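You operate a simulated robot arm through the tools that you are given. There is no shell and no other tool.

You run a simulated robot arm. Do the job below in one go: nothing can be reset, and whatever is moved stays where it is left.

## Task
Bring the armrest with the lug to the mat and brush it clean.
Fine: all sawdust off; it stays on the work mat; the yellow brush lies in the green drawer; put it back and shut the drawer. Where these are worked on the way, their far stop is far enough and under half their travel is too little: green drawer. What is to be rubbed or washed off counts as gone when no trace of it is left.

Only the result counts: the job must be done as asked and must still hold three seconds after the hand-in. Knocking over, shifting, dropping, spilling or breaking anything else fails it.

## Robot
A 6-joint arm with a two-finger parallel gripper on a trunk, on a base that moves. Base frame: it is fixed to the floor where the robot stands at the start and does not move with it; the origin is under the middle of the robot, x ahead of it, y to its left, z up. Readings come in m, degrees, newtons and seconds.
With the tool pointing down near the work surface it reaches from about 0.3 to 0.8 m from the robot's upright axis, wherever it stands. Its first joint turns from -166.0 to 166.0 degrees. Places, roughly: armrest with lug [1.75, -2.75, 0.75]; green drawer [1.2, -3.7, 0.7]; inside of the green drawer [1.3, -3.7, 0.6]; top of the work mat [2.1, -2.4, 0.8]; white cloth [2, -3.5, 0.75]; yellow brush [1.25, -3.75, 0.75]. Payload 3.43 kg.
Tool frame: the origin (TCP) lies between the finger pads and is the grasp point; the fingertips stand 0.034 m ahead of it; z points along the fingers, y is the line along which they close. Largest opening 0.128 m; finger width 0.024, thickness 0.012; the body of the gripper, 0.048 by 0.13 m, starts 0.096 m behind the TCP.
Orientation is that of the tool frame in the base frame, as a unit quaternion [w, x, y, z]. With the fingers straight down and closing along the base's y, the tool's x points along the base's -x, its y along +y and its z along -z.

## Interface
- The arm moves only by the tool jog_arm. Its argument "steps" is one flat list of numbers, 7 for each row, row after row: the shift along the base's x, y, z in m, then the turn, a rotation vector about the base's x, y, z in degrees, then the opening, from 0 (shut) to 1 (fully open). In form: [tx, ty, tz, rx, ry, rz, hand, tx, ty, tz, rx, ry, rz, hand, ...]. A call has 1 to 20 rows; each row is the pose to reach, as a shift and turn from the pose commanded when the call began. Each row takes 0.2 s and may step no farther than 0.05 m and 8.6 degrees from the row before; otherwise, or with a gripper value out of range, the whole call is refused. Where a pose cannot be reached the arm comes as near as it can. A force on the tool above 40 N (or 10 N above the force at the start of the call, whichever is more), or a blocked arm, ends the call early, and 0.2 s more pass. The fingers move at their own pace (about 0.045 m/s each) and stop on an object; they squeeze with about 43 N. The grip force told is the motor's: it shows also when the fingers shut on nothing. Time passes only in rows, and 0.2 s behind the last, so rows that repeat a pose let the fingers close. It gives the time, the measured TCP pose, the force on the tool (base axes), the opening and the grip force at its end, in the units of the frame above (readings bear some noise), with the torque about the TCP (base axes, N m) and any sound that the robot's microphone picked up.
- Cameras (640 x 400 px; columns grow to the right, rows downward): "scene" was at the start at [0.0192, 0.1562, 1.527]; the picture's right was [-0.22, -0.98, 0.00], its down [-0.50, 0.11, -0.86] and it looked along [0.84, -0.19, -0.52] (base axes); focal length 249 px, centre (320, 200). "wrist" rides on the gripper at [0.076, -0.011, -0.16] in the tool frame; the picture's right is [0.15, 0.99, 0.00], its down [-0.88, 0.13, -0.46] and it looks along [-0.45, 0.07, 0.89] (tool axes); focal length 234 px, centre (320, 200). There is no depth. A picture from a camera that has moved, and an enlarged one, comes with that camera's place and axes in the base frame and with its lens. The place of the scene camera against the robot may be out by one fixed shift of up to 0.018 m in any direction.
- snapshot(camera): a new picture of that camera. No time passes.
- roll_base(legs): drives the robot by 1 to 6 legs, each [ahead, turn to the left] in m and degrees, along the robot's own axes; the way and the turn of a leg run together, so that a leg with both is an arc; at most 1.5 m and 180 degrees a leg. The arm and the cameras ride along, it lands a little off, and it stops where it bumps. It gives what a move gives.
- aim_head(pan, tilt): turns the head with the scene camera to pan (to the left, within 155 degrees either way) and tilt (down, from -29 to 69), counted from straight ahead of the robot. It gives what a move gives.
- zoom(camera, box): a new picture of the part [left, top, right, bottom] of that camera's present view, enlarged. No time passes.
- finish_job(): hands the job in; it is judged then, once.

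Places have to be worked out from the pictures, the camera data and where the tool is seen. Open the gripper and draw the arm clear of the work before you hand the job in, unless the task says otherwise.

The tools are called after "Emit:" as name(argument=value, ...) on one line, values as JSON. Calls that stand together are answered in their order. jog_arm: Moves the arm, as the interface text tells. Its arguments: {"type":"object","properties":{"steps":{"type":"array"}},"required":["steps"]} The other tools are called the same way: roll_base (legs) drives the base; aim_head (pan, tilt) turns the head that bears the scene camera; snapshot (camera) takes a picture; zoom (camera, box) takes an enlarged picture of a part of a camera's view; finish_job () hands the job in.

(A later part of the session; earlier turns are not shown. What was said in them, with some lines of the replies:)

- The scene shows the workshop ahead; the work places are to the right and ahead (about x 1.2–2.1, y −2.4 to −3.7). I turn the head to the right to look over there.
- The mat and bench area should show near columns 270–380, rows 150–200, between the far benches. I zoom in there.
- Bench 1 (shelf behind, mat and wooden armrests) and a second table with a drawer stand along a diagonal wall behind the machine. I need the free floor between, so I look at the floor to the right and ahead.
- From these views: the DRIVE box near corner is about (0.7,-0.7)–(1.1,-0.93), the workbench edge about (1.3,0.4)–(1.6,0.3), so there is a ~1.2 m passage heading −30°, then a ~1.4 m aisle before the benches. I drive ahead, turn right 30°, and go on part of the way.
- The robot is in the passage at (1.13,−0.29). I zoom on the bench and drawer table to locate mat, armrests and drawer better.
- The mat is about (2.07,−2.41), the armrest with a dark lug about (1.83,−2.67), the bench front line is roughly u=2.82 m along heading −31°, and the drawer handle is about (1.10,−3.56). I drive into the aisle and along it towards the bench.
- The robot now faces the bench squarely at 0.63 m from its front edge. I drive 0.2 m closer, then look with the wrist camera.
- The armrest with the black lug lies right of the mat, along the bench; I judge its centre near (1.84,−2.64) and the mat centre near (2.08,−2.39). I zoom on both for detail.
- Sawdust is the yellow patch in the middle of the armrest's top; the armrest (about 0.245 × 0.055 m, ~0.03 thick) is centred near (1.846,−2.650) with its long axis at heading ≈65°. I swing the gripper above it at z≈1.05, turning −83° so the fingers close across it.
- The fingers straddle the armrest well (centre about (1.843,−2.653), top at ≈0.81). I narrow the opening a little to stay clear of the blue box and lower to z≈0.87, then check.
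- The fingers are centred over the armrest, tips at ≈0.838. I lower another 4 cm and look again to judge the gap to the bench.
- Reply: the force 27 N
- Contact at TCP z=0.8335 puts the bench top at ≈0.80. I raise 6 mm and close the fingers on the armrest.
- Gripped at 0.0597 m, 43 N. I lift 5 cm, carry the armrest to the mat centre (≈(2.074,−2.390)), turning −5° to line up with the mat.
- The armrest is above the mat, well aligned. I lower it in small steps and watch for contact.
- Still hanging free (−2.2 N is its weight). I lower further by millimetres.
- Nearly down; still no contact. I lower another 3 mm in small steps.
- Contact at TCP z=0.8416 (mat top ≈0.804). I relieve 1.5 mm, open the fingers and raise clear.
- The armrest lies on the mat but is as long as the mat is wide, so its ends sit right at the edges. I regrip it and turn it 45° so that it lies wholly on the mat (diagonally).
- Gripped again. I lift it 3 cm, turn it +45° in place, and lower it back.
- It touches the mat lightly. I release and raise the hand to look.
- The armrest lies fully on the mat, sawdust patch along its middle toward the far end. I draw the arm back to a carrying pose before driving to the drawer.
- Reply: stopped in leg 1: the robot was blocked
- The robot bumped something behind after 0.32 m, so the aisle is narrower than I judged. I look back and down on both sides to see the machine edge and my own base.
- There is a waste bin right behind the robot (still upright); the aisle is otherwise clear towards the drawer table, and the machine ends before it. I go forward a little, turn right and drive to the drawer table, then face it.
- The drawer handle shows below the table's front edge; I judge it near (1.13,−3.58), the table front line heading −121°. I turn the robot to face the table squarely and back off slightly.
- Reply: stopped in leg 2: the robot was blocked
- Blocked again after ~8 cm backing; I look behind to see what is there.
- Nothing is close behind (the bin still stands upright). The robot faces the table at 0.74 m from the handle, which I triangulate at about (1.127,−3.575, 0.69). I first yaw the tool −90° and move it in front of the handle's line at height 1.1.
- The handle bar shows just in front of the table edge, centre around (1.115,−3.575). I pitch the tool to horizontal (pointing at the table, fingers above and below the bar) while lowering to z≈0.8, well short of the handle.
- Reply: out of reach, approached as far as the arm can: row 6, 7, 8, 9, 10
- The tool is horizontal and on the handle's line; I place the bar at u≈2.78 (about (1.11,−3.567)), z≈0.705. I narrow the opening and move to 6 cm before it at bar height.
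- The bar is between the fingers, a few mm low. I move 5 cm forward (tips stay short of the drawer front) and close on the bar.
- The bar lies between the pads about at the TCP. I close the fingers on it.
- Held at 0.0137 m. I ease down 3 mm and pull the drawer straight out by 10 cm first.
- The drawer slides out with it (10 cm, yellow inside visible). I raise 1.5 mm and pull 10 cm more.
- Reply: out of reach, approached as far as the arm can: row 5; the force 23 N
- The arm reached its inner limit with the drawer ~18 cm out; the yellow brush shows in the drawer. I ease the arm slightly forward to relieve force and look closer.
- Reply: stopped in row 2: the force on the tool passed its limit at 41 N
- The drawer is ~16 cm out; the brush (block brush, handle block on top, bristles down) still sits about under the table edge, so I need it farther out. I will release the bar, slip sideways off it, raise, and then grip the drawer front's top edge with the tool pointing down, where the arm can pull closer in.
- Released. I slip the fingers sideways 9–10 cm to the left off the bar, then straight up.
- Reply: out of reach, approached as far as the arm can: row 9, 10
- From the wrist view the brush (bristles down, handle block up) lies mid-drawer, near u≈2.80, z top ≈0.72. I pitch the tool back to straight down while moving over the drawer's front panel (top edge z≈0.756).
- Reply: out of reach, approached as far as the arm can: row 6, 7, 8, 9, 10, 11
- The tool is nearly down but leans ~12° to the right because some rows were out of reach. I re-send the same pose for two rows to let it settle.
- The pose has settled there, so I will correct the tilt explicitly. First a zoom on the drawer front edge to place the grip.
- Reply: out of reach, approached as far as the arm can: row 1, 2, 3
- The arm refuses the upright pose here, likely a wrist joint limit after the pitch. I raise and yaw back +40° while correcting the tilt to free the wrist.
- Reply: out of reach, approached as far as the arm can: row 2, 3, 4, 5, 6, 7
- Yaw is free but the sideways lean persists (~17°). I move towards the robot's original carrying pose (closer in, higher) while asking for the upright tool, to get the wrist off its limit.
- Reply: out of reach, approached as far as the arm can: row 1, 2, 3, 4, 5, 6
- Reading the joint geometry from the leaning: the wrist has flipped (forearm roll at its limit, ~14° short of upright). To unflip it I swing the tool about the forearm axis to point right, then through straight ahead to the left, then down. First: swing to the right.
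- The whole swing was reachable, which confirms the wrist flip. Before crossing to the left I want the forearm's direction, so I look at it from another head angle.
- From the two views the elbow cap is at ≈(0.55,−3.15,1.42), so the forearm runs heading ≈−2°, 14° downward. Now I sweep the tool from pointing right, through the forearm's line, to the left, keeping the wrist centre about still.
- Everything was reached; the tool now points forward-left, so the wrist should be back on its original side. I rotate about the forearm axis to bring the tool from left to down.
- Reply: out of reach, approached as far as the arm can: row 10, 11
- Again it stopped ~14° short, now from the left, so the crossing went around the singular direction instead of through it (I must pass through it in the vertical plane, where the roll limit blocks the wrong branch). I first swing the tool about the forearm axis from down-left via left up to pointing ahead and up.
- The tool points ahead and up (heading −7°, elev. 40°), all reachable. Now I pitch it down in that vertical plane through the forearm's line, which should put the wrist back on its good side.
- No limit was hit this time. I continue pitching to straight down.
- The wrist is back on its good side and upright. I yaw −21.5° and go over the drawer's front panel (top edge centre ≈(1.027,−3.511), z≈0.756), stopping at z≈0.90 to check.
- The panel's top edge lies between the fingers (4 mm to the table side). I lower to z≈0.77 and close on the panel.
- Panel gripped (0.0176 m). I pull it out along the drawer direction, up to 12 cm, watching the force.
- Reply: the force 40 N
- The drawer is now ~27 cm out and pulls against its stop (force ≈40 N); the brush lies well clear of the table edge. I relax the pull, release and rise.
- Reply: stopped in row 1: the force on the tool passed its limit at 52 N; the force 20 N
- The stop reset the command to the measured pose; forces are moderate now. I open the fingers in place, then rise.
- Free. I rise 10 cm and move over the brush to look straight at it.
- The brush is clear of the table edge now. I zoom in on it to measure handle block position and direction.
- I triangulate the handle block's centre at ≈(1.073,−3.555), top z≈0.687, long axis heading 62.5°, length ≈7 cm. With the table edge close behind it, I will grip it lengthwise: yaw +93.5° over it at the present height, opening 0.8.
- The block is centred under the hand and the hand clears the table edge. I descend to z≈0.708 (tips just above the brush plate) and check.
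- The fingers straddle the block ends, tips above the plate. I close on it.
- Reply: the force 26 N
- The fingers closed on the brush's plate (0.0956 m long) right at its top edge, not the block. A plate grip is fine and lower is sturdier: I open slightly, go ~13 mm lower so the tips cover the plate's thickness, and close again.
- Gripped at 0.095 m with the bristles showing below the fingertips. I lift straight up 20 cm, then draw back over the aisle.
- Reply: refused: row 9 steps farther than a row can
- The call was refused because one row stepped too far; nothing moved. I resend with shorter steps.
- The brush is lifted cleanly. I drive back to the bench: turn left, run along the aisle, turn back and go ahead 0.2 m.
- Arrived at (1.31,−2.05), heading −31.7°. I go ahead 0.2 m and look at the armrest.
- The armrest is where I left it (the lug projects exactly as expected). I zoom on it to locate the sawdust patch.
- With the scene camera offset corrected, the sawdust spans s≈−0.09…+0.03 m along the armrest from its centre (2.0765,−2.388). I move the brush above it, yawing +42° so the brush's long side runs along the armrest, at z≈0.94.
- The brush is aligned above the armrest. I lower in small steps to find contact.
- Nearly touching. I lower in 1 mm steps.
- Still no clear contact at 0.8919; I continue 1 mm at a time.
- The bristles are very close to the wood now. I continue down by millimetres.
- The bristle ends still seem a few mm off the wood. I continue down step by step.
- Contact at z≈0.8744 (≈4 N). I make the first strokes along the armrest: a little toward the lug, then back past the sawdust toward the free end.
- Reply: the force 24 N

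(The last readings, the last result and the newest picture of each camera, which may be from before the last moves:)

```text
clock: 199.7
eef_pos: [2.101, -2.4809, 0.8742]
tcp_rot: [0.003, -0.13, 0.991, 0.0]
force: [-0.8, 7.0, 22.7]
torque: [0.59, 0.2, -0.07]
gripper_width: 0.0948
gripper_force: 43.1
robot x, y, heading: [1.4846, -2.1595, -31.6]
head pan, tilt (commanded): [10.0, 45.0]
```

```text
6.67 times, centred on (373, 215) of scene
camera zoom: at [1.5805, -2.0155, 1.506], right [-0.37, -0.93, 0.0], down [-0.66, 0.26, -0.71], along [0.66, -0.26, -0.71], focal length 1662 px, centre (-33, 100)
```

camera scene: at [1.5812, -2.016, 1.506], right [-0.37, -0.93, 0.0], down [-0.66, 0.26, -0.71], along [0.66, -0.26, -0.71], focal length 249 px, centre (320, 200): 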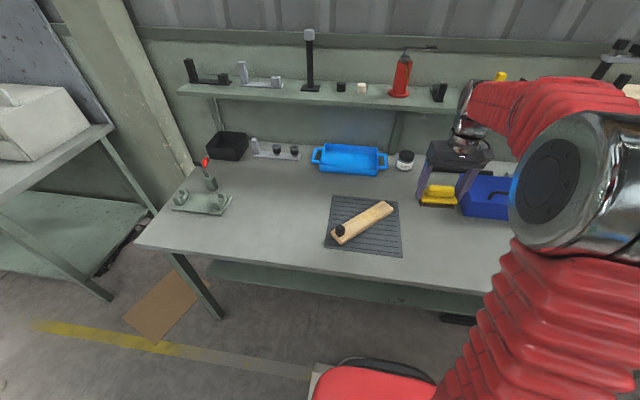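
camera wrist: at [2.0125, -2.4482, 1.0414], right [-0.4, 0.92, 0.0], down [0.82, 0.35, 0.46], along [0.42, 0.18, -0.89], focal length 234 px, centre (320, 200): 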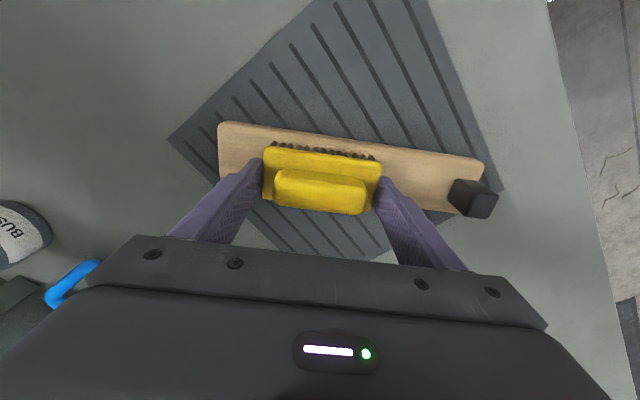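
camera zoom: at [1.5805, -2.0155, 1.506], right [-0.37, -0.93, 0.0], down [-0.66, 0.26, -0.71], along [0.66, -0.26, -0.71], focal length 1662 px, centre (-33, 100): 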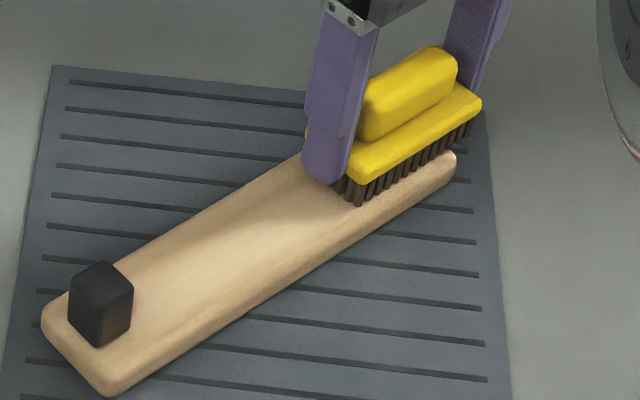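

The cleared area looks clean and the armrest has not moved. I make three more passes, offset 1 cm to either side and along the centre.

Emit:
jog_arm(steps=[0.0047, 0.0213, 0.0002, 0, 0, 0, 0, -0.0003, 0.0399, 0.0002, 0, 0, 0, 0, -0.0053, 0.0586, 0.0002, 0, 0, 0, 0, -0.0103, 0.0772, 0.0002, 0, 0, 0, 0, -0.0153, 0.0959, 0.0002, 0, 0, 0, 0, -0.0203, 0.1145, 0.0002, 0, 0, 0, 0, -0.0397, 0.1093, 0.0002, 0, 0, 0, 0, -0.0347, 0.0907, 0.0002, 0, 0, 0, 0, -0.0297, 0.072, 0.0002, 0, 0, 0, 0, -0.0247, 0.0534, 0.0002, 0, 0, 0, 0, -0.0197, 0.0347, 0.0002, 0, 0, 0, 0, -0.0147, 0.0161, 0.0002, 0, 0, 0, 0, -0.0097, -0.0026, 0.0002, 0, 0, 0, 0, 0, 0, 0.0002, 0, 0, 0, 0])

Emit:
zoom(camera="scene", box=[325, 185, 421, 245])

```text
clock: 202.7
eef_pos: [2.1013, -2.4821, 0.8733]
tcp_rot: [0.001, -0.13, 0.992, -0.001]
force: [-3.3, -2.8, 10.4]
torque: [-0.09, 0.09, 0.02]
gripper_width: 0.0949
gripper_force: 42.8
robot x, y, heading: [1.4815, -2.1591, -31.6]
head pan, tilt (commanded): [10.0, 45.0]
```

```text
6.67 times, centred on (373, 215) of scene
camera zoom: at [1.5809, -2.0159, 1.506], right [-0.37, -0.93, 0.0], down [-0.66, 0.26, -0.71], along [0.66, -0.26, -0.71], focal length 1662 px, centre (-33, 100)
```

zoom: 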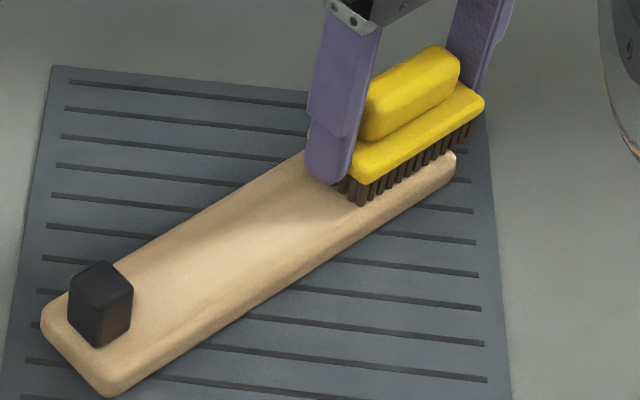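

The visible part is clean and the armrest unmoved. I lift the brush away to inspect the whole surface.

Emit:
jog_arm(steps=[0, 0, 0.03, 0, 0, 0, 0, 0, 0, 0.07, 0, 0, 0, 0, 0.02, -0.03, 0.1, 0, 0, 0, 0, 0.035, -0.065, 0.12, 0, 0, 0, 0, 0.045, -0.105, 0.14, 0, 0, 0, 0])

Emit:
zoom(camera="scene", box=[325, 190, 405, 250])

Emit:
snapshot(camera="wrist")

```text
clock: 203.9
eef_pos: [2.1422, -2.5853, 1.0078]
tcp_rot: [-0.005, -0.13, 0.991, 0.005]
force: [0.9, -0.2, 8.8]
torque: [-0.02, 0.02, -0.01]
gripper_width: 0.0954
gripper_force: 43.4
robot x, y, heading: [1.4871, -2.1603, -31.8]
head pan, tilt (commanded): [10.0, 45.0]
```

```text
6.67 times, centred on (365, 220) of scene
camera zoom: at [1.5817, -2.0163, 1.5059], right [-0.37, -0.93, 0.0], down [-0.66, 0.26, -0.71], along [0.66, -0.26, -0.71], focal length 1662 px, centre (20, 67)
```

zoom: 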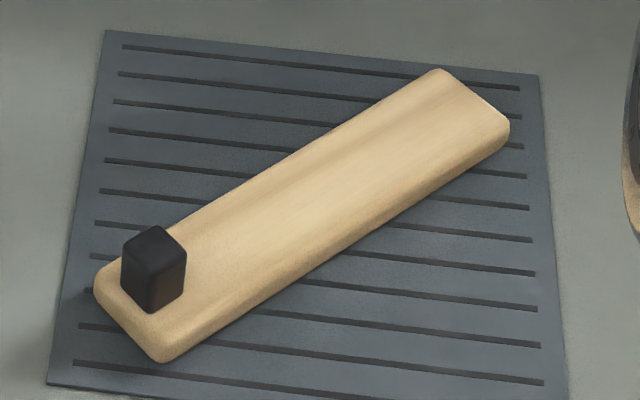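

```text
taken
camera wrist: at [2.0736, -2.6179, 1.1696], right [-0.4, 0.92, 0.01], down [0.82, 0.35, 0.45], along [0.41, 0.19, -0.89], focal length 234 px, centre (320, 200)
```

wrist: 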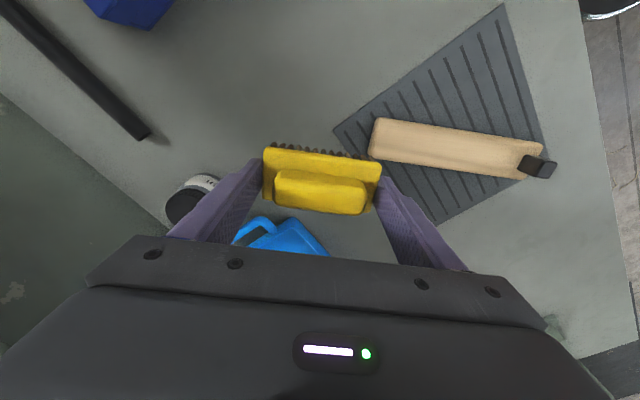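

The top looks clean. I zoom with the wrist camera and more closely with the scene camera to look for any trace.

Emit:
zoom(camera="wrist", box=[355, 100, 565, 231])

Emit:
zoom(camera="scene", box=[345, 198, 395, 230])

```text
3.05 times, centred on (460, 166) of wrist
camera zoom: at [2.0736, -2.6179, 1.1696], right [-0.4, 0.92, 0.01], down [0.82, 0.35, 0.45], along [0.41, 0.19, -0.89], focal length 714 px, centre (-107, 305)
```

zoom: 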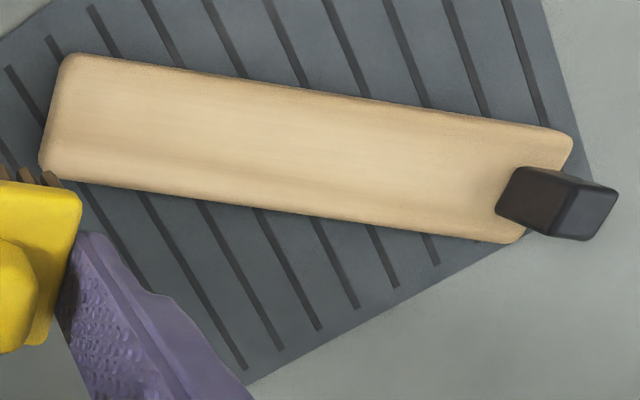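

```text
12.50 times, centred on (370, 214) of scene
camera zoom: at [1.5817, -2.0163, 1.5059], right [-0.37, -0.93, 0.0], down [-0.66, 0.26, -0.71], along [0.66, -0.26, -0.71], focal length 3115 px, centre (-305, 25)
```

zoom: 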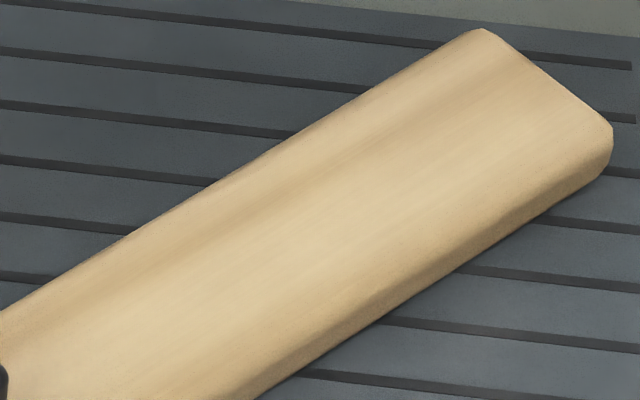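

No trace of sawdust is left and the armrest lies fully on the mat. I bring the brush back to the carrying pose (yaw −42°) for the drive.

Emit:
jog_arm(steps=[-0.028, 0.019, 0.01, 0, 0, -7.05, 0, -0.056, 0.038, 0.02, 0, 0, -14.1, 0, -0.084, 0.057, 0.03, 0, 0, -21.15, 0, -0.112, 0.076, 0.03, 0, 0, -28.2, 0, -0.14, 0.095, 0.03, 0, 0, -35.25, 0, -0.168, 0.113, 0.03, 0, 0, -42.3, 0, -0.168, 0.113, 0.03, 0, 0, -42.3, 0])

Emit:
snapshot(camera="scene")

```text
clock: 205.5
eef_pos: [1.9783, -2.4725, 1.0427]
tcp_rot: [0.001, 0.237, 0.971, -0.001]
force: [0.0, -0.2, -0.8]
torque: [0.03, 0.02, -0.02]
gripper_width: 0.0952
gripper_force: 42.9
robot x, y, heading: [1.4859, -2.1584, -31.5]
head pan, tilt (commanded): [10.0, 45.0]
```

```text
taken
camera scene: at [1.5811, -2.016, 1.506], right [-0.37, -0.93, 0.0], down [-0.66, 0.26, -0.71], along [0.66, -0.26, -0.71], focal length 249 px, centre (320, 200)
```

scene: 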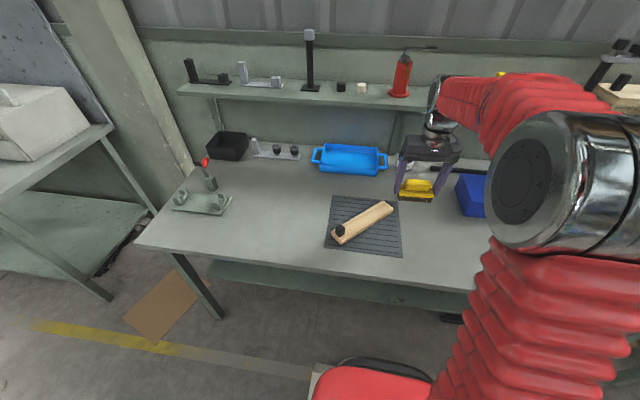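

All well. I back off 0.2 m, turn right and drive back to the open drawer, then face it.

Emit:
roll_base(legs=[[-0.2, 0], [0, -94.4], [1.4, 0], [0, 94.1]])

Emit:
snapshot(camera="wrist")

Emit:
snapshot(camera="scene")

```text
clock: 212.8
eef_pos: [0.9817, -2.5352, 1.0439]
tcp_rot: [-0.001, 0.866, 0.5, 0.0]
force: [-0.3, -0.1, -0.9]
torque: [-0.01, 0.03, 0.05]
gripper_width: 0.0951
gripper_force: 42.9
robot x, y, heading: [1.3757, -2.0958, -123.1]
head pan, tilt (commanded): [10.0, 45.0]
stopped in leg 2: the robot was blocked; the commanded pose is now the measured one
```

```text
taken
camera wrist: at [1.0084, -2.464, 1.2037], right [0.93, -0.37, 0.0], down [-0.32, -0.83, 0.46], along [-0.17, -0.42, -0.89], focal length 234 px, centre (320, 200)
```

wrist: 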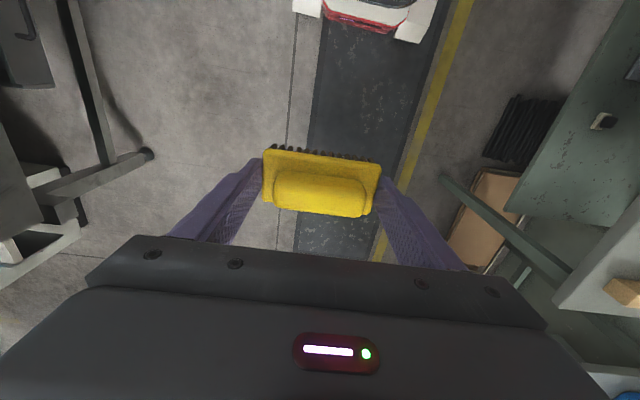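

```text
taken
camera scene: at [1.4946, -2.1951, 1.506], right [-0.92, 0.39, 0.0], down [0.28, 0.65, -0.71], along [-0.28, -0.65, -0.71], focal length 249 px, centre (320, 200)
```

scene: 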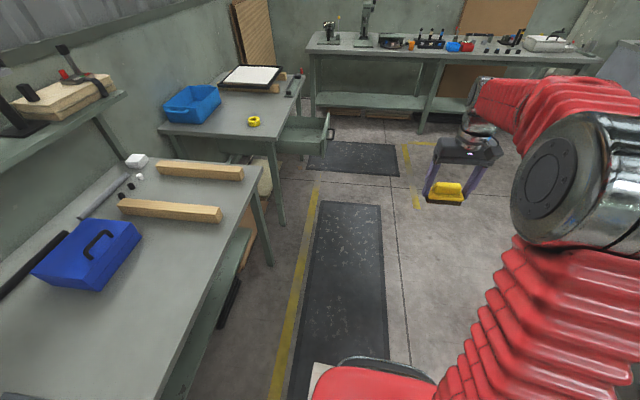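

The turn stopped 3° short as "blocked". I look to the right-rear where the bin stood to see whether something was touched.

Emit:
aim_head(pan=-120, tilt=50)

Emit:
snapshot(camera="scene")

Emit:
aim_head(pan=150, tilt=50)

Emit:
snapshot(camera="scene")

```text
clock: 214.9
eef_pos: [0.9806, -2.535, 1.0443]
tcp_rot: [0.001, 0.865, 0.501, -0.001]
force: [-1.2, 0.7, -1.8]
torque: [-0.02, 0.0, -0.01]
gripper_width: 0.0947
gripper_force: 43.3
robot x, y, heading: [1.3734, -2.0945, -123.0]
head pan, tilt (commanded): [-120.0, 50.0]
```

```text
taken
camera scene: at [1.4918, -2.0516, 1.4991], right [0.89, 0.45, 0.0], down [0.35, -0.68, -0.64], along [-0.29, 0.57, -0.77], focal length 249 px, centre (320, 200)
```

scene: 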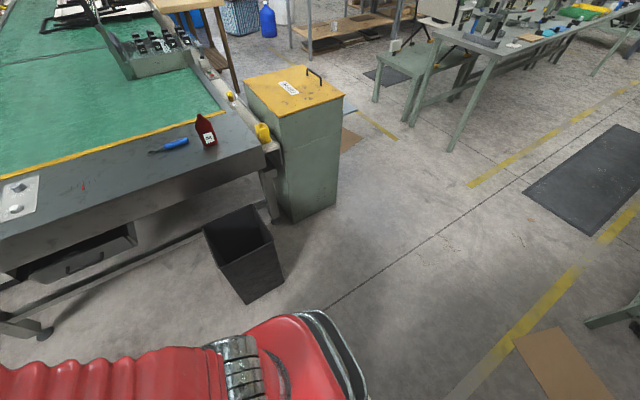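

```text
clock: 218.7
eef_pos: [0.9807, -2.5357, 1.0447]
tcp_rot: [0.0, 0.866, 0.501, -0.002]
force: [-0.4, -0.5, -0.7]
torque: [-0.02, -0.01, 0.02]
gripper_width: 0.095
gripper_force: 43.0
robot x, y, heading: [1.3739, -2.0945, -123.0]
head pan, tilt (commanded): [150.0, 50.0]
```

```text
taken
camera scene: at [1.5953, -2.0857, 1.4991], right [0.45, -0.89, 0.0], down [-0.68, -0.34, -0.64], along [0.57, 0.29, -0.77], focal length 249 px, centre (320, 200)
```

scene: 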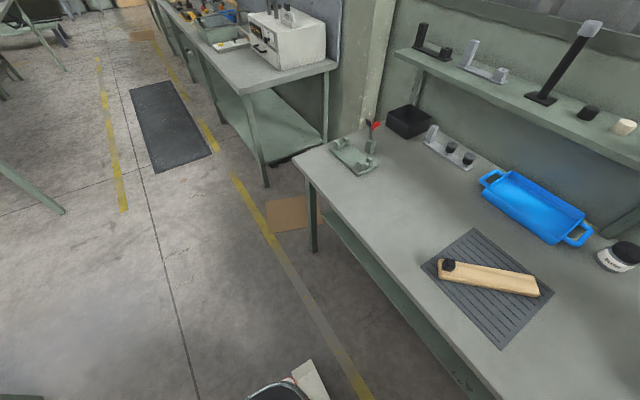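

Nothing was touched: the bin stands upright with space around, and the armrest lies still on the mat. I continue: turn a little, drive to the drawer and face it.

Emit:
roll_base(legs=[[0, -5.8], [1.4, 0], [0, 97]])

Emit:
aim_head(pan=10, tilt=45)

Emit:
snapshot(camera="wrist")

Emit:
snapshot(camera="scene")

```text
clock: 234.4
eef_pos: [0.9483, -3.5665, 1.0454]
tcp_rot: [0.001, 0.248, 0.969, -0.002]
force: [-1.1, -1.0, -1.1]
torque: [0.02, 0.01, -0.01]
gripper_width: 0.0952
gripper_force: 43.0
robot x, y, heading: [0.4602, -3.2427, -32.8]
head pan, tilt (commanded): [150.0, 50.0]
stopped in leg 3: the robot was blocked; the commanded pose is now the measured one
```

```text
clock: 236.6
eef_pos: [0.9471, -3.5673, 1.045]
tcp_rot: [0.0, 0.249, 0.968, 0.0]
force: [-0.2, 0.4, -1.6]
torque: [-0.02, -0.02, -0.01]
gripper_width: 0.0948
gripper_force: 43.2
robot x, y, heading: [0.4572, -3.2428, -32.7]
head pan, tilt (commanded): [10.0, 45.0]
```

```text
taken
camera wrist: at [0.8747, -3.5405, 1.2048], right [0.35, 0.94, 0.0], down [0.83, -0.31, 0.46], along [0.43, -0.16, -0.89], focal length 234 px, centre (320, 200)
```

wrist: 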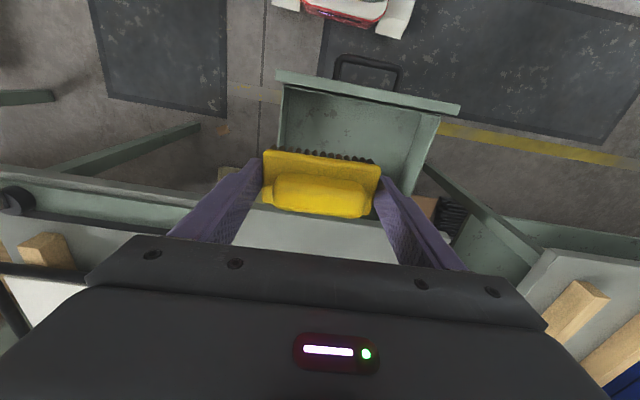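

```text
taken
camera scene: at [0.5579, -3.1029, 1.506], right [-0.39, -0.92, 0.0], down [-0.65, 0.27, -0.71], along [0.65, -0.27, -0.71], focal length 249 px, centre (320, 200)
```

scene: 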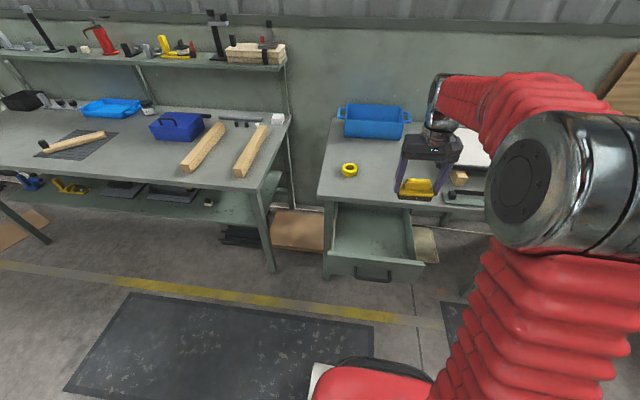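

The robot stands in front of the drawer again (drawer still fully out, panel at u≈2.57). I bring the brush over its old spot and lower it to just above the drawer floor.

Emit:
jog_arm(steps=[0.039, 0.0057, -0.02, 0, 0, 0.5, 0, 0.078, 0.0115, -0.04, 0, 0, 1, 0, 0.117, 0.0173, -0.06, 0, 0, 1.5, 0, 0.117, 0.0173, -0.105, 0, 0, 1.5, 0, 0.117, 0.0173, -0.15, 0, 0, 1.5, 0, 0.117, 0.0173, -0.195, 0, 0, 1.5, 0])

Emit:
snapshot(camera="wrist")

Emit:
zoom(camera="scene", box=[310, 160, 470, 285])

```text
clock: 238.0
eef_pos: [1.0636, -3.55, 0.8493]
tcp_rot: [0.001, 0.237, 0.972, -0.002]
force: [0.5, 0.3, -0.7]
torque: [0.04, -0.01, -0.02]
gripper_width: 0.0951
gripper_force: 42.7
robot x, y, heading: [0.4604, -3.2491, -32.8]
head pan, tilt (commanded): [10.0, 45.0]
```

```text
taken
camera wrist: at [0.9907, -3.5258, 1.0092], right [0.32, 0.95, 0.0], down [0.84, -0.29, 0.46], along [0.43, -0.15, -0.89], focal length 234 px, centre (320, 200)
```

wrist: 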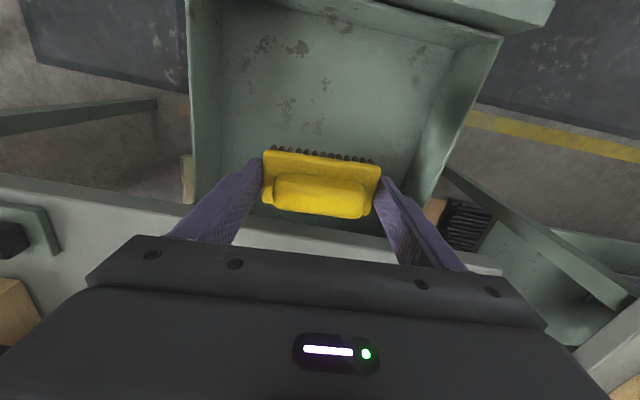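

```text
3.20 times, centred on (390, 222) of scene
camera zoom: at [0.5579, -3.1029, 1.506], right [-0.39, -0.92, 0.0], down [-0.65, 0.27, -0.71], along [0.65, -0.27, -0.71], focal length 798 px, centre (96, 128)
```

zoom: 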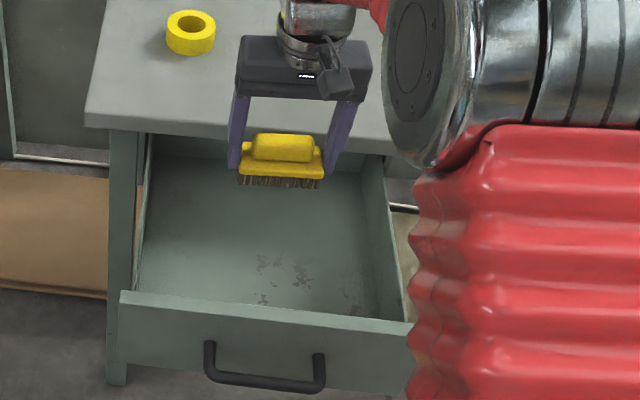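

The brush is over its place in the drawer and clear of the table edge. I lower it to the floor.

Emit:
jog_arm(steps=[0, 0, -0.045, 0, 0, 0, 0, 0, 0, -0.09, 0, 0, 0, 0, 0, 0, -0.13, 0, 0, 0, 0, 0, 0, -0.145, 0, 0, 0, 0, 0, 0, -0.151, 0, 0, 0, 0])

Emit:
zoom(camera="scene", box=[340, 185, 430, 245])

```text
clock: 239.2
eef_pos: [1.0656, -3.5505, 0.6993]
tcp_rot: [0.0, 0.235, 0.972, -0.002]
force: [0.4, 0.5, -1.1]
torque: [0.02, -0.03, 0.02]
gripper_width: 0.0949
gripper_force: 42.9
robot x, y, heading: [0.4598, -3.2451, -32.8]
head pan, tilt (commanded): [10.0, 45.0]
```

```text
6.67 times, centred on (385, 215) of scene
camera zoom: at [0.5581, -3.103, 1.506], right [-0.39, -0.92, 0.0], down [-0.65, 0.27, -0.71], along [0.65, -0.27, -0.71], focal length 1662 px, centre (-113, 100)
```

zoom: 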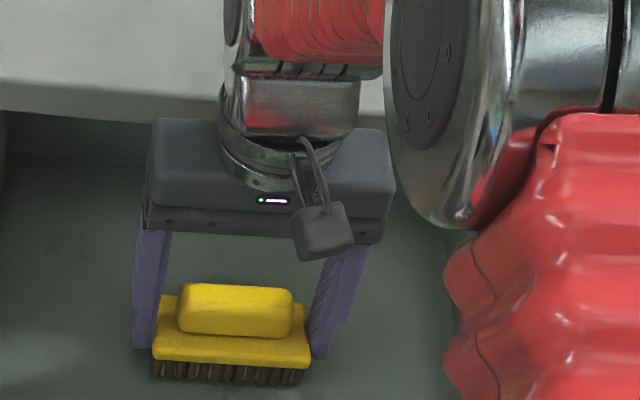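

I lower the last millimetres watching for contact.

Emit:
jog_arm(steps=[0, 0, -0.002, 0, 0, 0, 0, 0, 0, -0.004, 0, 0, 0, 0, 0, 0, -0.0055, 0, 0, 0, 0])

```text
clock: 240.0
eef_pos: [1.0648, -3.55, 0.6922]
tcp_rot: [0.001, 0.236, 0.972, -0.001]
force: [0.1, 0.8, -0.8]
torque: [-0.01, -0.03, 0.02]
gripper_width: 0.0948
gripper_force: 42.7
robot x, y, heading: [0.4605, -3.2443, -32.8]
head pan, tilt (commanded): [10.0, 45.0]
```

Emit:
jog_arm(steps=[0, 0, -0.001, 0, 0, 0, 0, 0, 0, -0.002, 0, 0, 0, 0, 0, 0, -0.003, 0, 0, 0, 0])

```text
clock: 240.8
eef_pos: [1.065, -3.5511, 0.6928]
tcp_rot: [0.002, 0.235, 0.972, -0.001]
force: [-1.0, -1.9, 23.7]
torque: [0.15, 0.15, 0.01]
gripper_width: 0.095
gripper_force: 43.4
robot x, y, heading: [0.4622, -3.2468, -32.6]
head pan, tilt (commanded): [10.0, 45.0]
```

Contact (24 N): the brush stands on the drawer floor. I relieve 1.5 mm, open and rise.

Emit:
jog_arm(steps=[0, 0, 0.0015, 0, 0, 0, 0, 0, 0, 0.0015, 0, 0, 0, 0.8, 0, 0, 0.0015, 0, 0, 0, 0.88, 0, 0, 0.0015, 0, 0, 0, 0.88, 0, 0, 0.0015, 0, 0, 0, 0.88, 0, 0, 0.03, 0, 0, 0, 0.88, 0, 0, 0.07, 0, 0, 0, 0.88, 0, 0, 0.115, 0, 0, 0, 0.88, 0, 0, 0.16, 0, 0, 0, 0.88, 0, 0, 0.205, 0, 0, 0, 0.88])

Emit:
snapshot(camera="wrist")

Emit:
zoom(camera="scene", box=[310, 160, 470, 285])

```text
clock: 243.0
eef_pos: [1.0648, -3.5487, 0.8961]
tcp_rot: [0.0, 0.236, 0.972, -0.001]
force: [-0.5, -0.1, -0.6]
torque: [-0.01, 0.0, -0.01]
gripper_width: 0.1126
gripper_force: 0.0
robot x, y, heading: [0.4582, -3.2464, -32.5]
head pan, tilt (commanded): [10.0, 45.0]
```

```text
taken
camera wrist: at [0.9908, -3.5247, 1.0561], right [0.32, 0.95, 0.0], down [0.84, -0.29, 0.46], along [0.43, -0.15, -0.89], focal length 234 px, centre (320, 200)
```

wrist: 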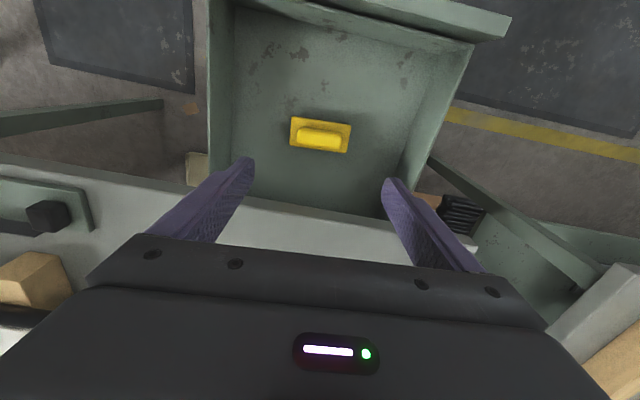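

```text
3.20 times, centred on (390, 222) of scene
camera zoom: at [0.5581, -3.1031, 1.5059], right [-0.39, -0.92, 0.0], down [-0.65, 0.27, -0.71], along [0.65, -0.27, -0.71], focal length 798 px, centre (96, 128)
```

zoom: 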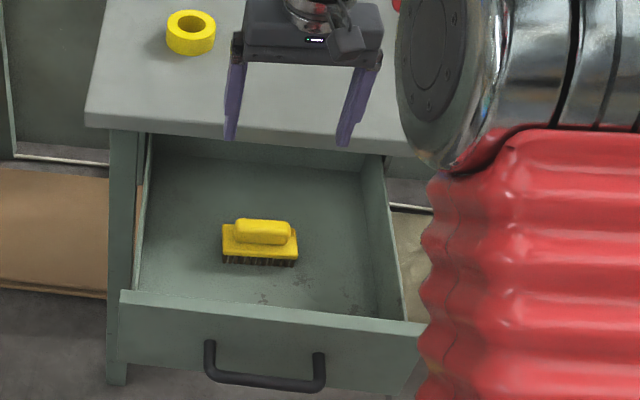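

The brush stands upright in the drawer. To close it I will push on the handle bar with the fingers pointing down in front of it (that stays clear of the table edge to the end). I move back over the front panel to the aisle side, narrowing the fingers.

Emit:
jog_arm(steps=[-0.0336, 0.0221, 0.01, 0, 0, -0.5, 0.8, -0.067, 0.0443, 0.02, 0, 0, -1, 0.7, -0.1007, 0.0664, 0.02, 0, 0, -1.5, 0.6, -0.1343, 0.0886, 0.02, 0, 0, -2, 0.5, -0.1679, 0.1107, 0.02, 0, 0, -2.5, 0.45, -0.2014, 0.1329, 0.02, 0, 0, -3, 0.45, -0.235, 0.155, 0.02, 0, 0, -3.1, 0.45])

Emit:
snapshot(camera="wrist")

Emit:
zoom(camera="scene", box=[310, 180, 470, 305])

```text
clock: 244.6
eef_pos: [0.8287, -3.3934, 0.9151]
tcp_rot: [0.001, 0.262, 0.965, 0.0]
force: [-0.3, 0.0, 0.3]
torque: [-0.05, -0.03, 0.0]
gripper_width: 0.0572
gripper_force: 0.0
robot x, y, heading: [0.4592, -3.2457, -32.8]
head pan, tilt (commanded): [10.0, 45.0]
```

```text
taken
camera wrist: at [0.7569, -3.3652, 1.0751], right [0.37, 0.93, 0.0], down [0.82, -0.33, 0.46], along [0.42, -0.17, -0.89], focal length 234 px, centre (320, 200)
```

wrist: 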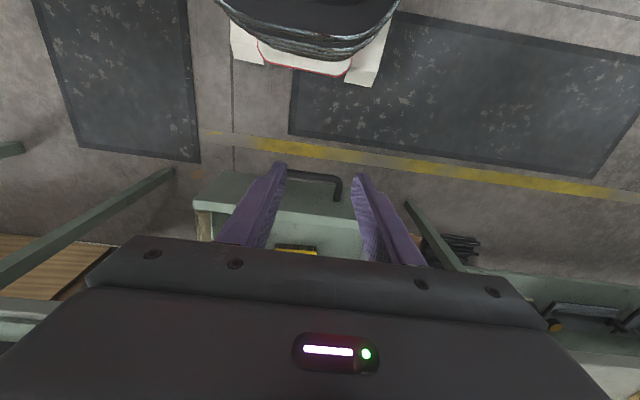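

```text
3.20 times, centred on (390, 242) of scene
camera zoom: at [0.5579, -3.103, 1.5059], right [-0.39, -0.92, 0.0], down [-0.65, 0.27, -0.71], along [0.65, -0.27, -0.71], focal length 798 px, centre (96, 64)
```

zoom: 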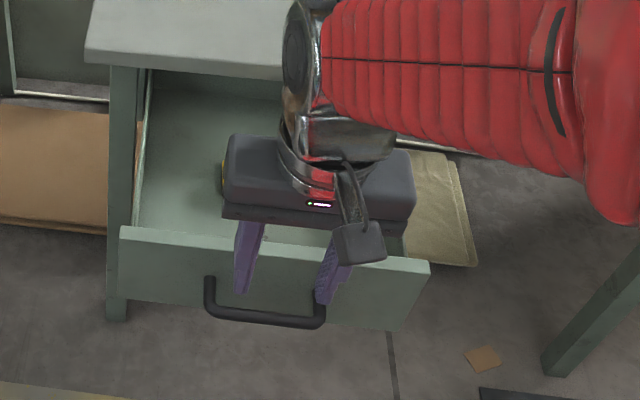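

The bar is ahead of the fingers (u≈2.517, z≈0.70). I lower in front of it to TCP z≈0.72, shifting 1 cm right to centre on the bar.

Emit:
jog_arm(steps=[-0.0025, -0.0043, -0.045, 0, 0, 0, 0.45, -0.0051, -0.0086, -0.09, 0, 0, 0, 0.45, -0.0051, -0.0086, -0.135, 0, 0, 0, 0.45, -0.0051, -0.0086, -0.175, 0, 0, 0, 0.45, -0.0051, -0.0086, -0.195, 0, 0, 0, 0.45])

Emit:
snapshot(camera="wrist")

Emit:
zoom(camera="scene", box=[310, 180, 470, 305])

```text
clock: 245.8
eef_pos: [0.8253, -3.4034, 0.7206]
tcp_rot: [0.001, 0.262, 0.965, -0.002]
force: [-0.4, 0.2, -0.5]
torque: [0.0, -0.02, 0.0]
gripper_width: 0.0573
gripper_force: 0.3
robot x, y, heading: [0.4606, -3.2431, -32.8]
head pan, tilt (commanded): [10.0, 45.0]
```

```text
taken
camera wrist: at [0.7525, -3.375, 0.8795], right [0.37, 0.93, 0.0], down [0.82, -0.33, 0.46], along [0.42, -0.17, -0.89], focal length 234 px, centre (320, 200)
```

wrist: 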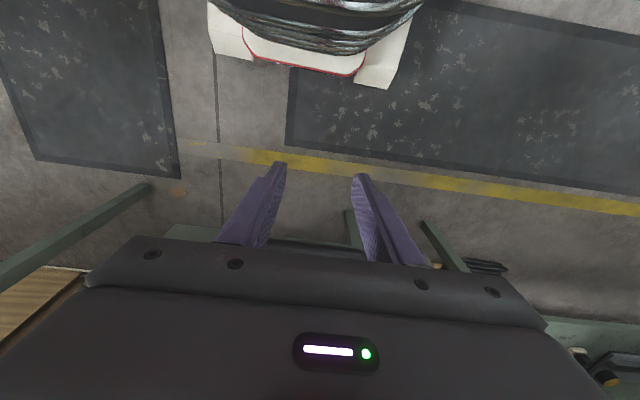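

```text
3.20 times, centred on (390, 242) of scene
camera zoom: at [0.5577, -3.1028, 1.506], right [-0.39, -0.92, 0.0], down [-0.65, 0.27, -0.71], along [0.65, -0.27, -0.71], focal length 798 px, centre (96, 64)
```

zoom: 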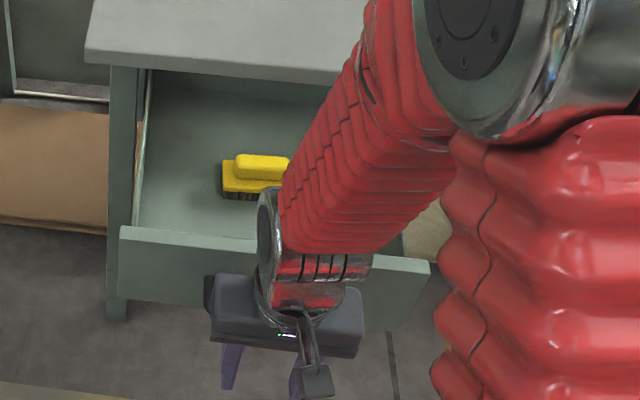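

Fingers are in front of the bar. I push the drawer in slowly along its direction, first 20 cm.

Emit:
jog_arm(steps=[0.0172, -0.0101, 0, 0, 0, 0, 0.45, 0.0345, -0.0202, 0, 0, 0, 0, 0.45, 0.0517, -0.0304, 0, 0, 0, 0, 0.45, 0.069, -0.0405, 0, 0, 0, 0, 0.45, 0.0862, -0.0506, 0, 0, 0, 0, 0.45, 0.1035, -0.0607, 0, 0, 0, 0, 0.45, 0.1208, -0.0708, 0, 0, 0, 0, 0.45, 0.138, -0.081, 0, 0, 0, 0, 0.45, 0.1553, -0.0911, 0, 0, 0, 0, 0.45, 0.1725, -0.1012, 0, 0, 0, 0, 0.45])

Emit:
snapshot(camera="wrist")

Emit:
zoom(camera="scene", box=[310, 160, 470, 285])

```text
clock: 248.0
eef_pos: [0.9982, -3.5045, 0.7199]
tcp_rot: [0.001, 0.263, 0.965, -0.001]
force: [0.2, -0.4, -0.6]
torque: [-0.01, 0.0, 0.0]
gripper_width: 0.0576
gripper_force: 0.0
robot x, y, heading: [0.4598, -3.2441, -32.6]
head pan, tilt (commanded): [10.0, 45.0]
```

```text
taken
camera wrist: at [0.9258, -3.4763, 0.8796], right [0.37, 0.93, 0.0], down [0.82, -0.33, 0.46], along [0.42, -0.17, -0.89], focal length 234 px, centre (320, 200)
```

wrist: 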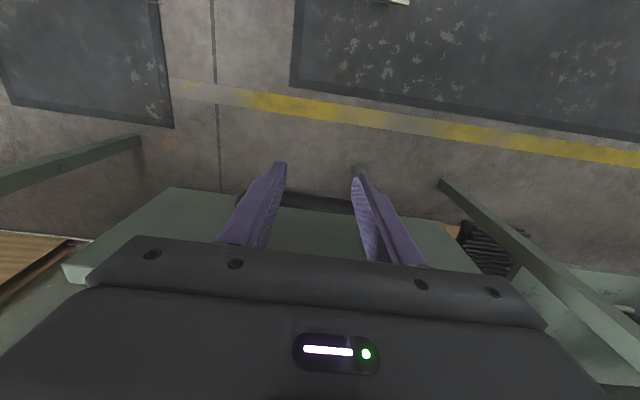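

```text
3.20 times, centred on (390, 222) of scene
camera zoom: at [0.5579, -3.1029, 1.506], right [-0.39, -0.92, 0.0], down [-0.65, 0.27, -0.71], along [0.65, -0.27, -0.71], focal length 798 px, centre (96, 128)
```

zoom: 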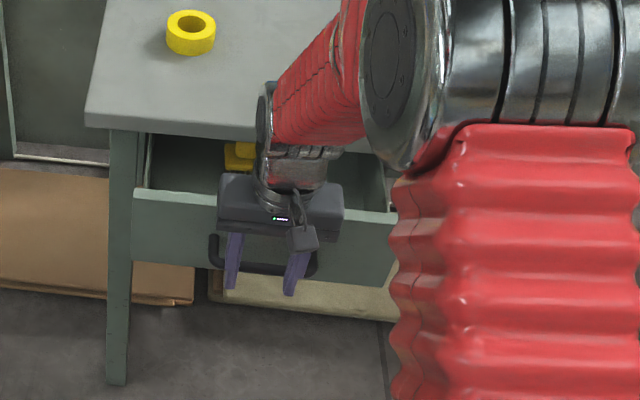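

The drawer slides in smoothly. I push the remaining ~11 cm, slower, until it stops.

Emit:
jog_arm(steps=[0.0147, -0.0086, 0, 0, 0, 0, 0.45, 0.0293, -0.0172, 0, 0, 0, 0, 0.45, 0.044, -0.0258, 0, 0, 0, 0, 0.45, 0.0587, -0.0344, 0, 0, 0, 0, 0.45, 0.0716, -0.042, 0, 0, 0, 0, 0.45, 0.0802, -0.0471, 0, 0, 0, 0, 0.45])

Emit:
snapshot(camera="wrist")

Emit:
zoom(camera="scene", box=[310, 160, 470, 285])

```text
clock: 249.4
eef_pos: [1.0777, -3.5514, 0.7215]
tcp_rot: [0.0, 0.262, 0.965, -0.001]
force: [-1.7, 0.6, -0.4]
torque: [0.0, -0.02, 0.04]
gripper_width: 0.0579
gripper_force: 0.1
robot x, y, heading: [0.4561, -3.2483, -32.3]
head pan, tilt (commanded): [10.0, 45.0]
```

```text
taken
camera wrist: at [1.005, -3.5238, 0.8803], right [0.37, 0.93, 0.0], down [0.83, -0.33, 0.46], along [0.42, -0.17, -0.89], focal length 234 px, centre (320, 200)
```

wrist: 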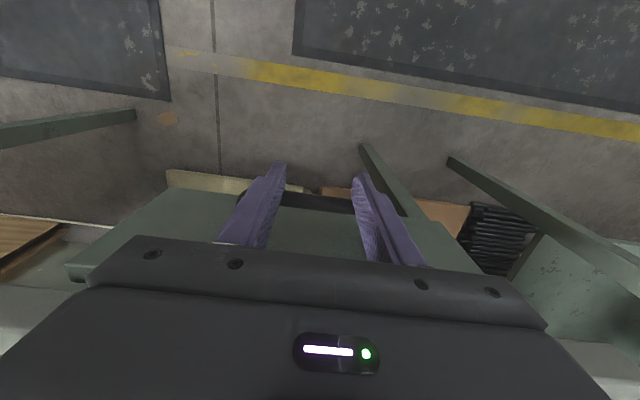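

```text
3.20 times, centred on (390, 222) of scene
camera zoom: at [0.558, -3.103, 1.506], right [-0.39, -0.92, 0.0], down [-0.65, 0.27, -0.71], along [0.65, -0.27, -0.71], focal length 798 px, centre (96, 128)
```

zoom: 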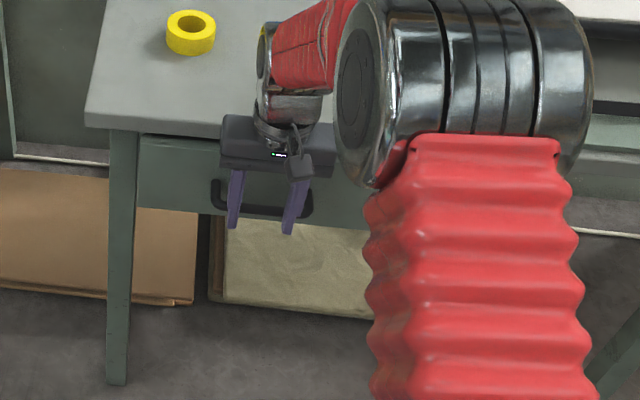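

Almost shut. I push the last bit in small steps until the stop shows in the force.

Emit:
jog_arm(steps=[0.0043, -0.0025, 0, 0, 0, 0, 0.45, 0.0086, -0.005, 0, 0, 0, 0, 0.45, 0.0129, -0.0076, 0, 0, 0, 0, 0.45, 0.0173, -0.0101, 0, 0, 0, 0, 0.45])

```text
clock: 250.4
eef_pos: [1.0944, -3.562, 0.7211]
tcp_rot: [0.001, 0.262, 0.965, -0.001]
force: [0.6, 0.3, 1.5]
torque: [-0.02, -0.01, 0.06]
gripper_width: 0.0576
gripper_force: 0.1
robot x, y, heading: [0.459, -3.2453, -32.7]
head pan, tilt (commanded): [10.0, 45.0]
```

Emit:
jog_arm(steps=[0.0026, -0.0015, 0, 0, 0, 0, 0.45, 0.0052, -0.003, 0, 0, 0, 0, 0.45, 0.0078, -0.0046, 0, 0, 0, 0, 0.45, 0.0104, -0.0061, 0, 0, 0, 0, 0.45])

Emit:
zoom(camera="scene", box=[330, 180, 430, 255])

```text
clock: 251.6
eef_pos: [1.1015, -3.565, 0.7204]
tcp_rot: [-0.005, 0.261, 0.965, 0.0]
force: [-5.7, 3.6, 2.6]
torque: [0.04, 0.07, 0.21]
gripper_width: 0.0575
gripper_force: 0.0
robot x, y, heading: [0.4592, -3.2451, -33.0]
head pan, tilt (commanded): [10.0, 45.0]
stopped in row 4: the force on the tool passed its limit at 41 N (the readings are from after the stop); the commanded pose is now the measured one
```

```text
5.33 times, centred on (380, 218) of scene
camera zoom: at [0.5576, -3.1028, 1.506], right [-0.39, -0.92, 0.0], down [-0.65, 0.27, -0.71], along [0.65, -0.27, -0.71], focal length 1329 px, centre (0, 107)
```

zoom: 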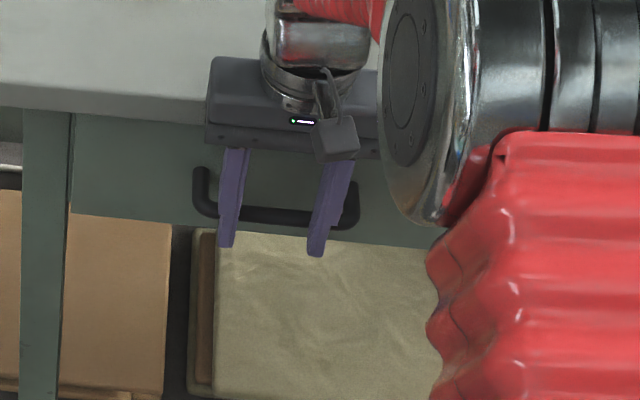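

The push met the stop at 41 N with the drawer front flush under the table edge. I back away, rise, and inspect.

Emit:
jog_arm(steps=[-0.0259, 0.0152, 0, 0, 0, 0, 0.45, -0.0604, 0.0354, 0, 0, 0, 0, 0.45, -0.0776, 0.0455, 0.045, 0, 0, 0, 0.45, -0.0949, 0.0557, 0.09, 0, 0, 0, 0.45, -0.1121, 0.0658, 0.135, 0, 0, 0, 0.45, -0.1294, 0.0759, 0.18, 0, 0, 0, 0.45, -0.1294, 0.0759, 0.225, 0, 0, 0, 0.45, -0.1294, 0.0759, 0.27, 0, 0, 0, 0.45, -0.1294, 0.0759, 0.315, 0, 0, 0, 0.45])

Emit:
snapshot(camera="wrist")

Emit:
snapshot(camera="scene")

```text
clock: 253.6
eef_pos: [0.9728, -3.4905, 1.034]
tcp_rot: [-0.004, 0.261, 0.965, 0.0]
force: [0.3, 0.5, 0.6]
torque: [0.0, -0.01, 0.0]
gripper_width: 0.0576
gripper_force: 0.2
robot x, y, heading: [0.4564, -3.2472, -32.9]
head pan, tilt (commanded): [10.0, 45.0]
```

```text
taken
camera wrist: at [0.9021, -3.4623, 1.1956], right [0.37, 0.93, 0.0], down [0.83, -0.33, 0.45], along [0.41, -0.17, -0.89], focal length 234 px, centre (320, 200)
```

wrist: 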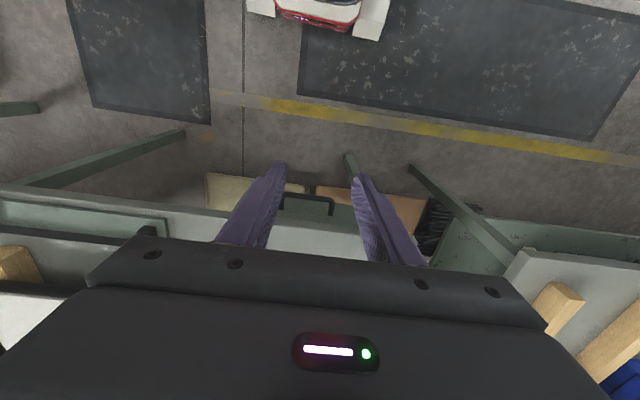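

```text
taken
camera scene: at [0.5578, -3.1029, 1.506], right [-0.39, -0.92, 0.0], down [-0.65, 0.27, -0.71], along [0.65, -0.27, -0.71], focal length 249 px, centre (320, 200)
```

scene: 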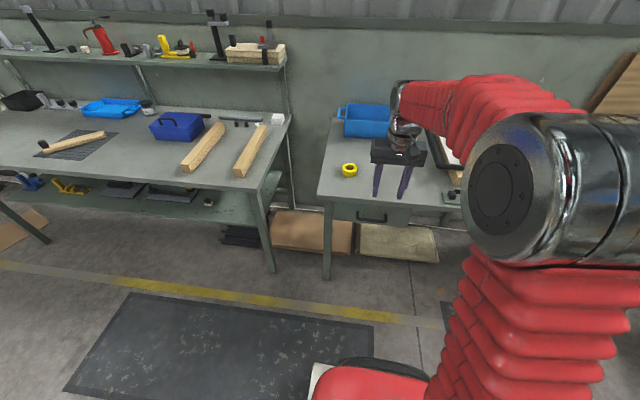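

I zoom on the drawer to verify it is fully shut.

Emit:
zoom(camera="scene", box=[310, 185, 430, 260])

Emit:
zoom(camera="scene", box=[30, 115, 130, 178])

```text
5.33 times, centred on (370, 222) of scene
camera zoom: at [0.5578, -3.1029, 1.506], right [-0.39, -0.92, 0.0], down [-0.65, 0.27, -0.71], along [0.65, -0.27, -0.71], focal length 1329 px, centre (53, 80)
```

zoom: 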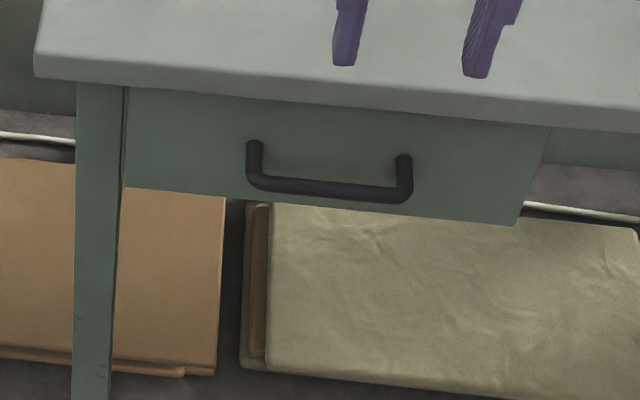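

```text
6.35 times, centred on (80, 146) of scene
camera zoom: at [0.5578, -3.1029, 1.506], right [-0.39, -0.92, 0.0], down [-0.65, 0.27, -0.71], along [0.65, -0.27, -0.71], focal length 1582 px, centre (1844, 540)
```

zoom: 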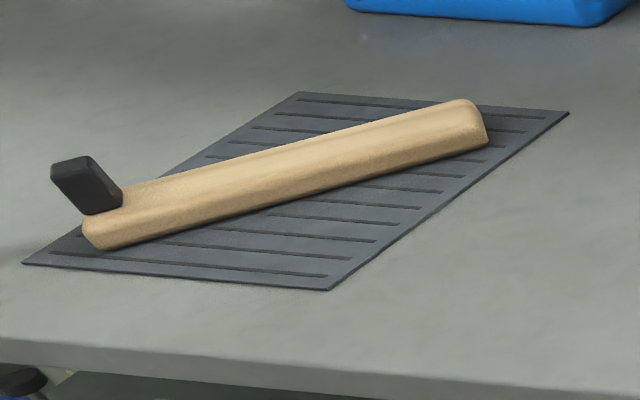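

The drawer is shut with the brush inside, and the armrest lies clean on the mat. I open the gripper and draw the arm a little back before handing in.

Emit:
jog_arm(steps=[-0.02, 0.012, 0.015, 0, 0, 0, 0.7, -0.045, 0.027, 0.03, 0, 0, 0, 0.9, -0.07, 0.042, 0.045, 0, 0, 0, 1, -0.085, 0.051, 0.06, 0, 0, 0, 1, -0.085, 0.051, 0.06, 0, 0, 0, 1])

Emit:
snapshot(camera="scene")

```text
clock: 254.8
eef_pos: [0.8866, -3.4374, 1.0962]
tcp_rot: [-0.004, 0.262, 0.965, 0.0]
force: [-0.5, 0.2, -0.9]
torque: [0.03, 0.0, -0.01]
gripper_width: 0.128
gripper_force: 0.0
robot x, y, heading: [0.4599, -3.2506, -32.6]
head pan, tilt (commanded): [10.0, 45.0]
```

```text
taken
camera scene: at [0.5576, -3.1027, 1.506], right [-0.39, -0.92, 0.0], down [-0.65, 0.27, -0.71], along [0.65, -0.27, -0.71], focal length 249 px, centre (320, 200)
```

scene: 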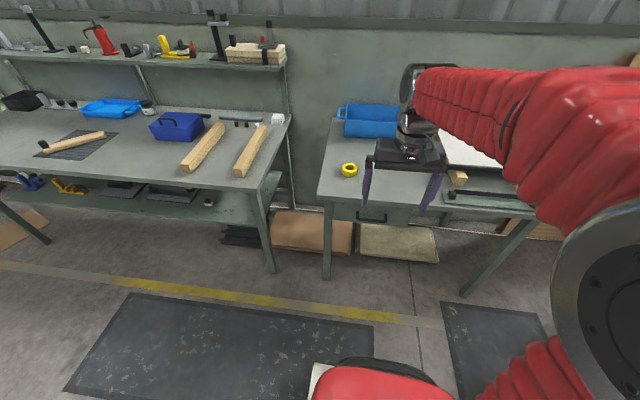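

The gripper is open and the arm is clear; the armrest is clean on the mat, the brush is in the drawer and the drawer is shut. I hand the job in.

Emit:
finish_job()

```text
The job is handed in.
```

The armrest with the lug is on the work mat and brushed clean. The yellow brush is back in the green drawer and the drawer is shut.

- **Armrest:** it lies diagonally on the mat, because it is about as long as the mat is wide. Close-up pictures from both cameras after brushing showed no sawdust left on its top.
- **Brush and drawer:** I set the brush back down in the drawer on its bristles. The drawer was then pushed in until it met its stop, and the pictures show the front flush under the table edge.
- **Bump:** while backing up at about 71 s the robot was blocked just in front of the black waste bin behind it. The bin was upright in every later picture and looked to be in the same place, but I could not measure whether it shifted slightly.
- **Other blocked moves:** the robot reported being blocked three more times while driving. I looked around after the first two and saw nothing touched. I did not look behind it after the last one, near the open drawer, but the drawer had not moved.

At the hand-in the gripper was open and the arm was drawn back from the table.
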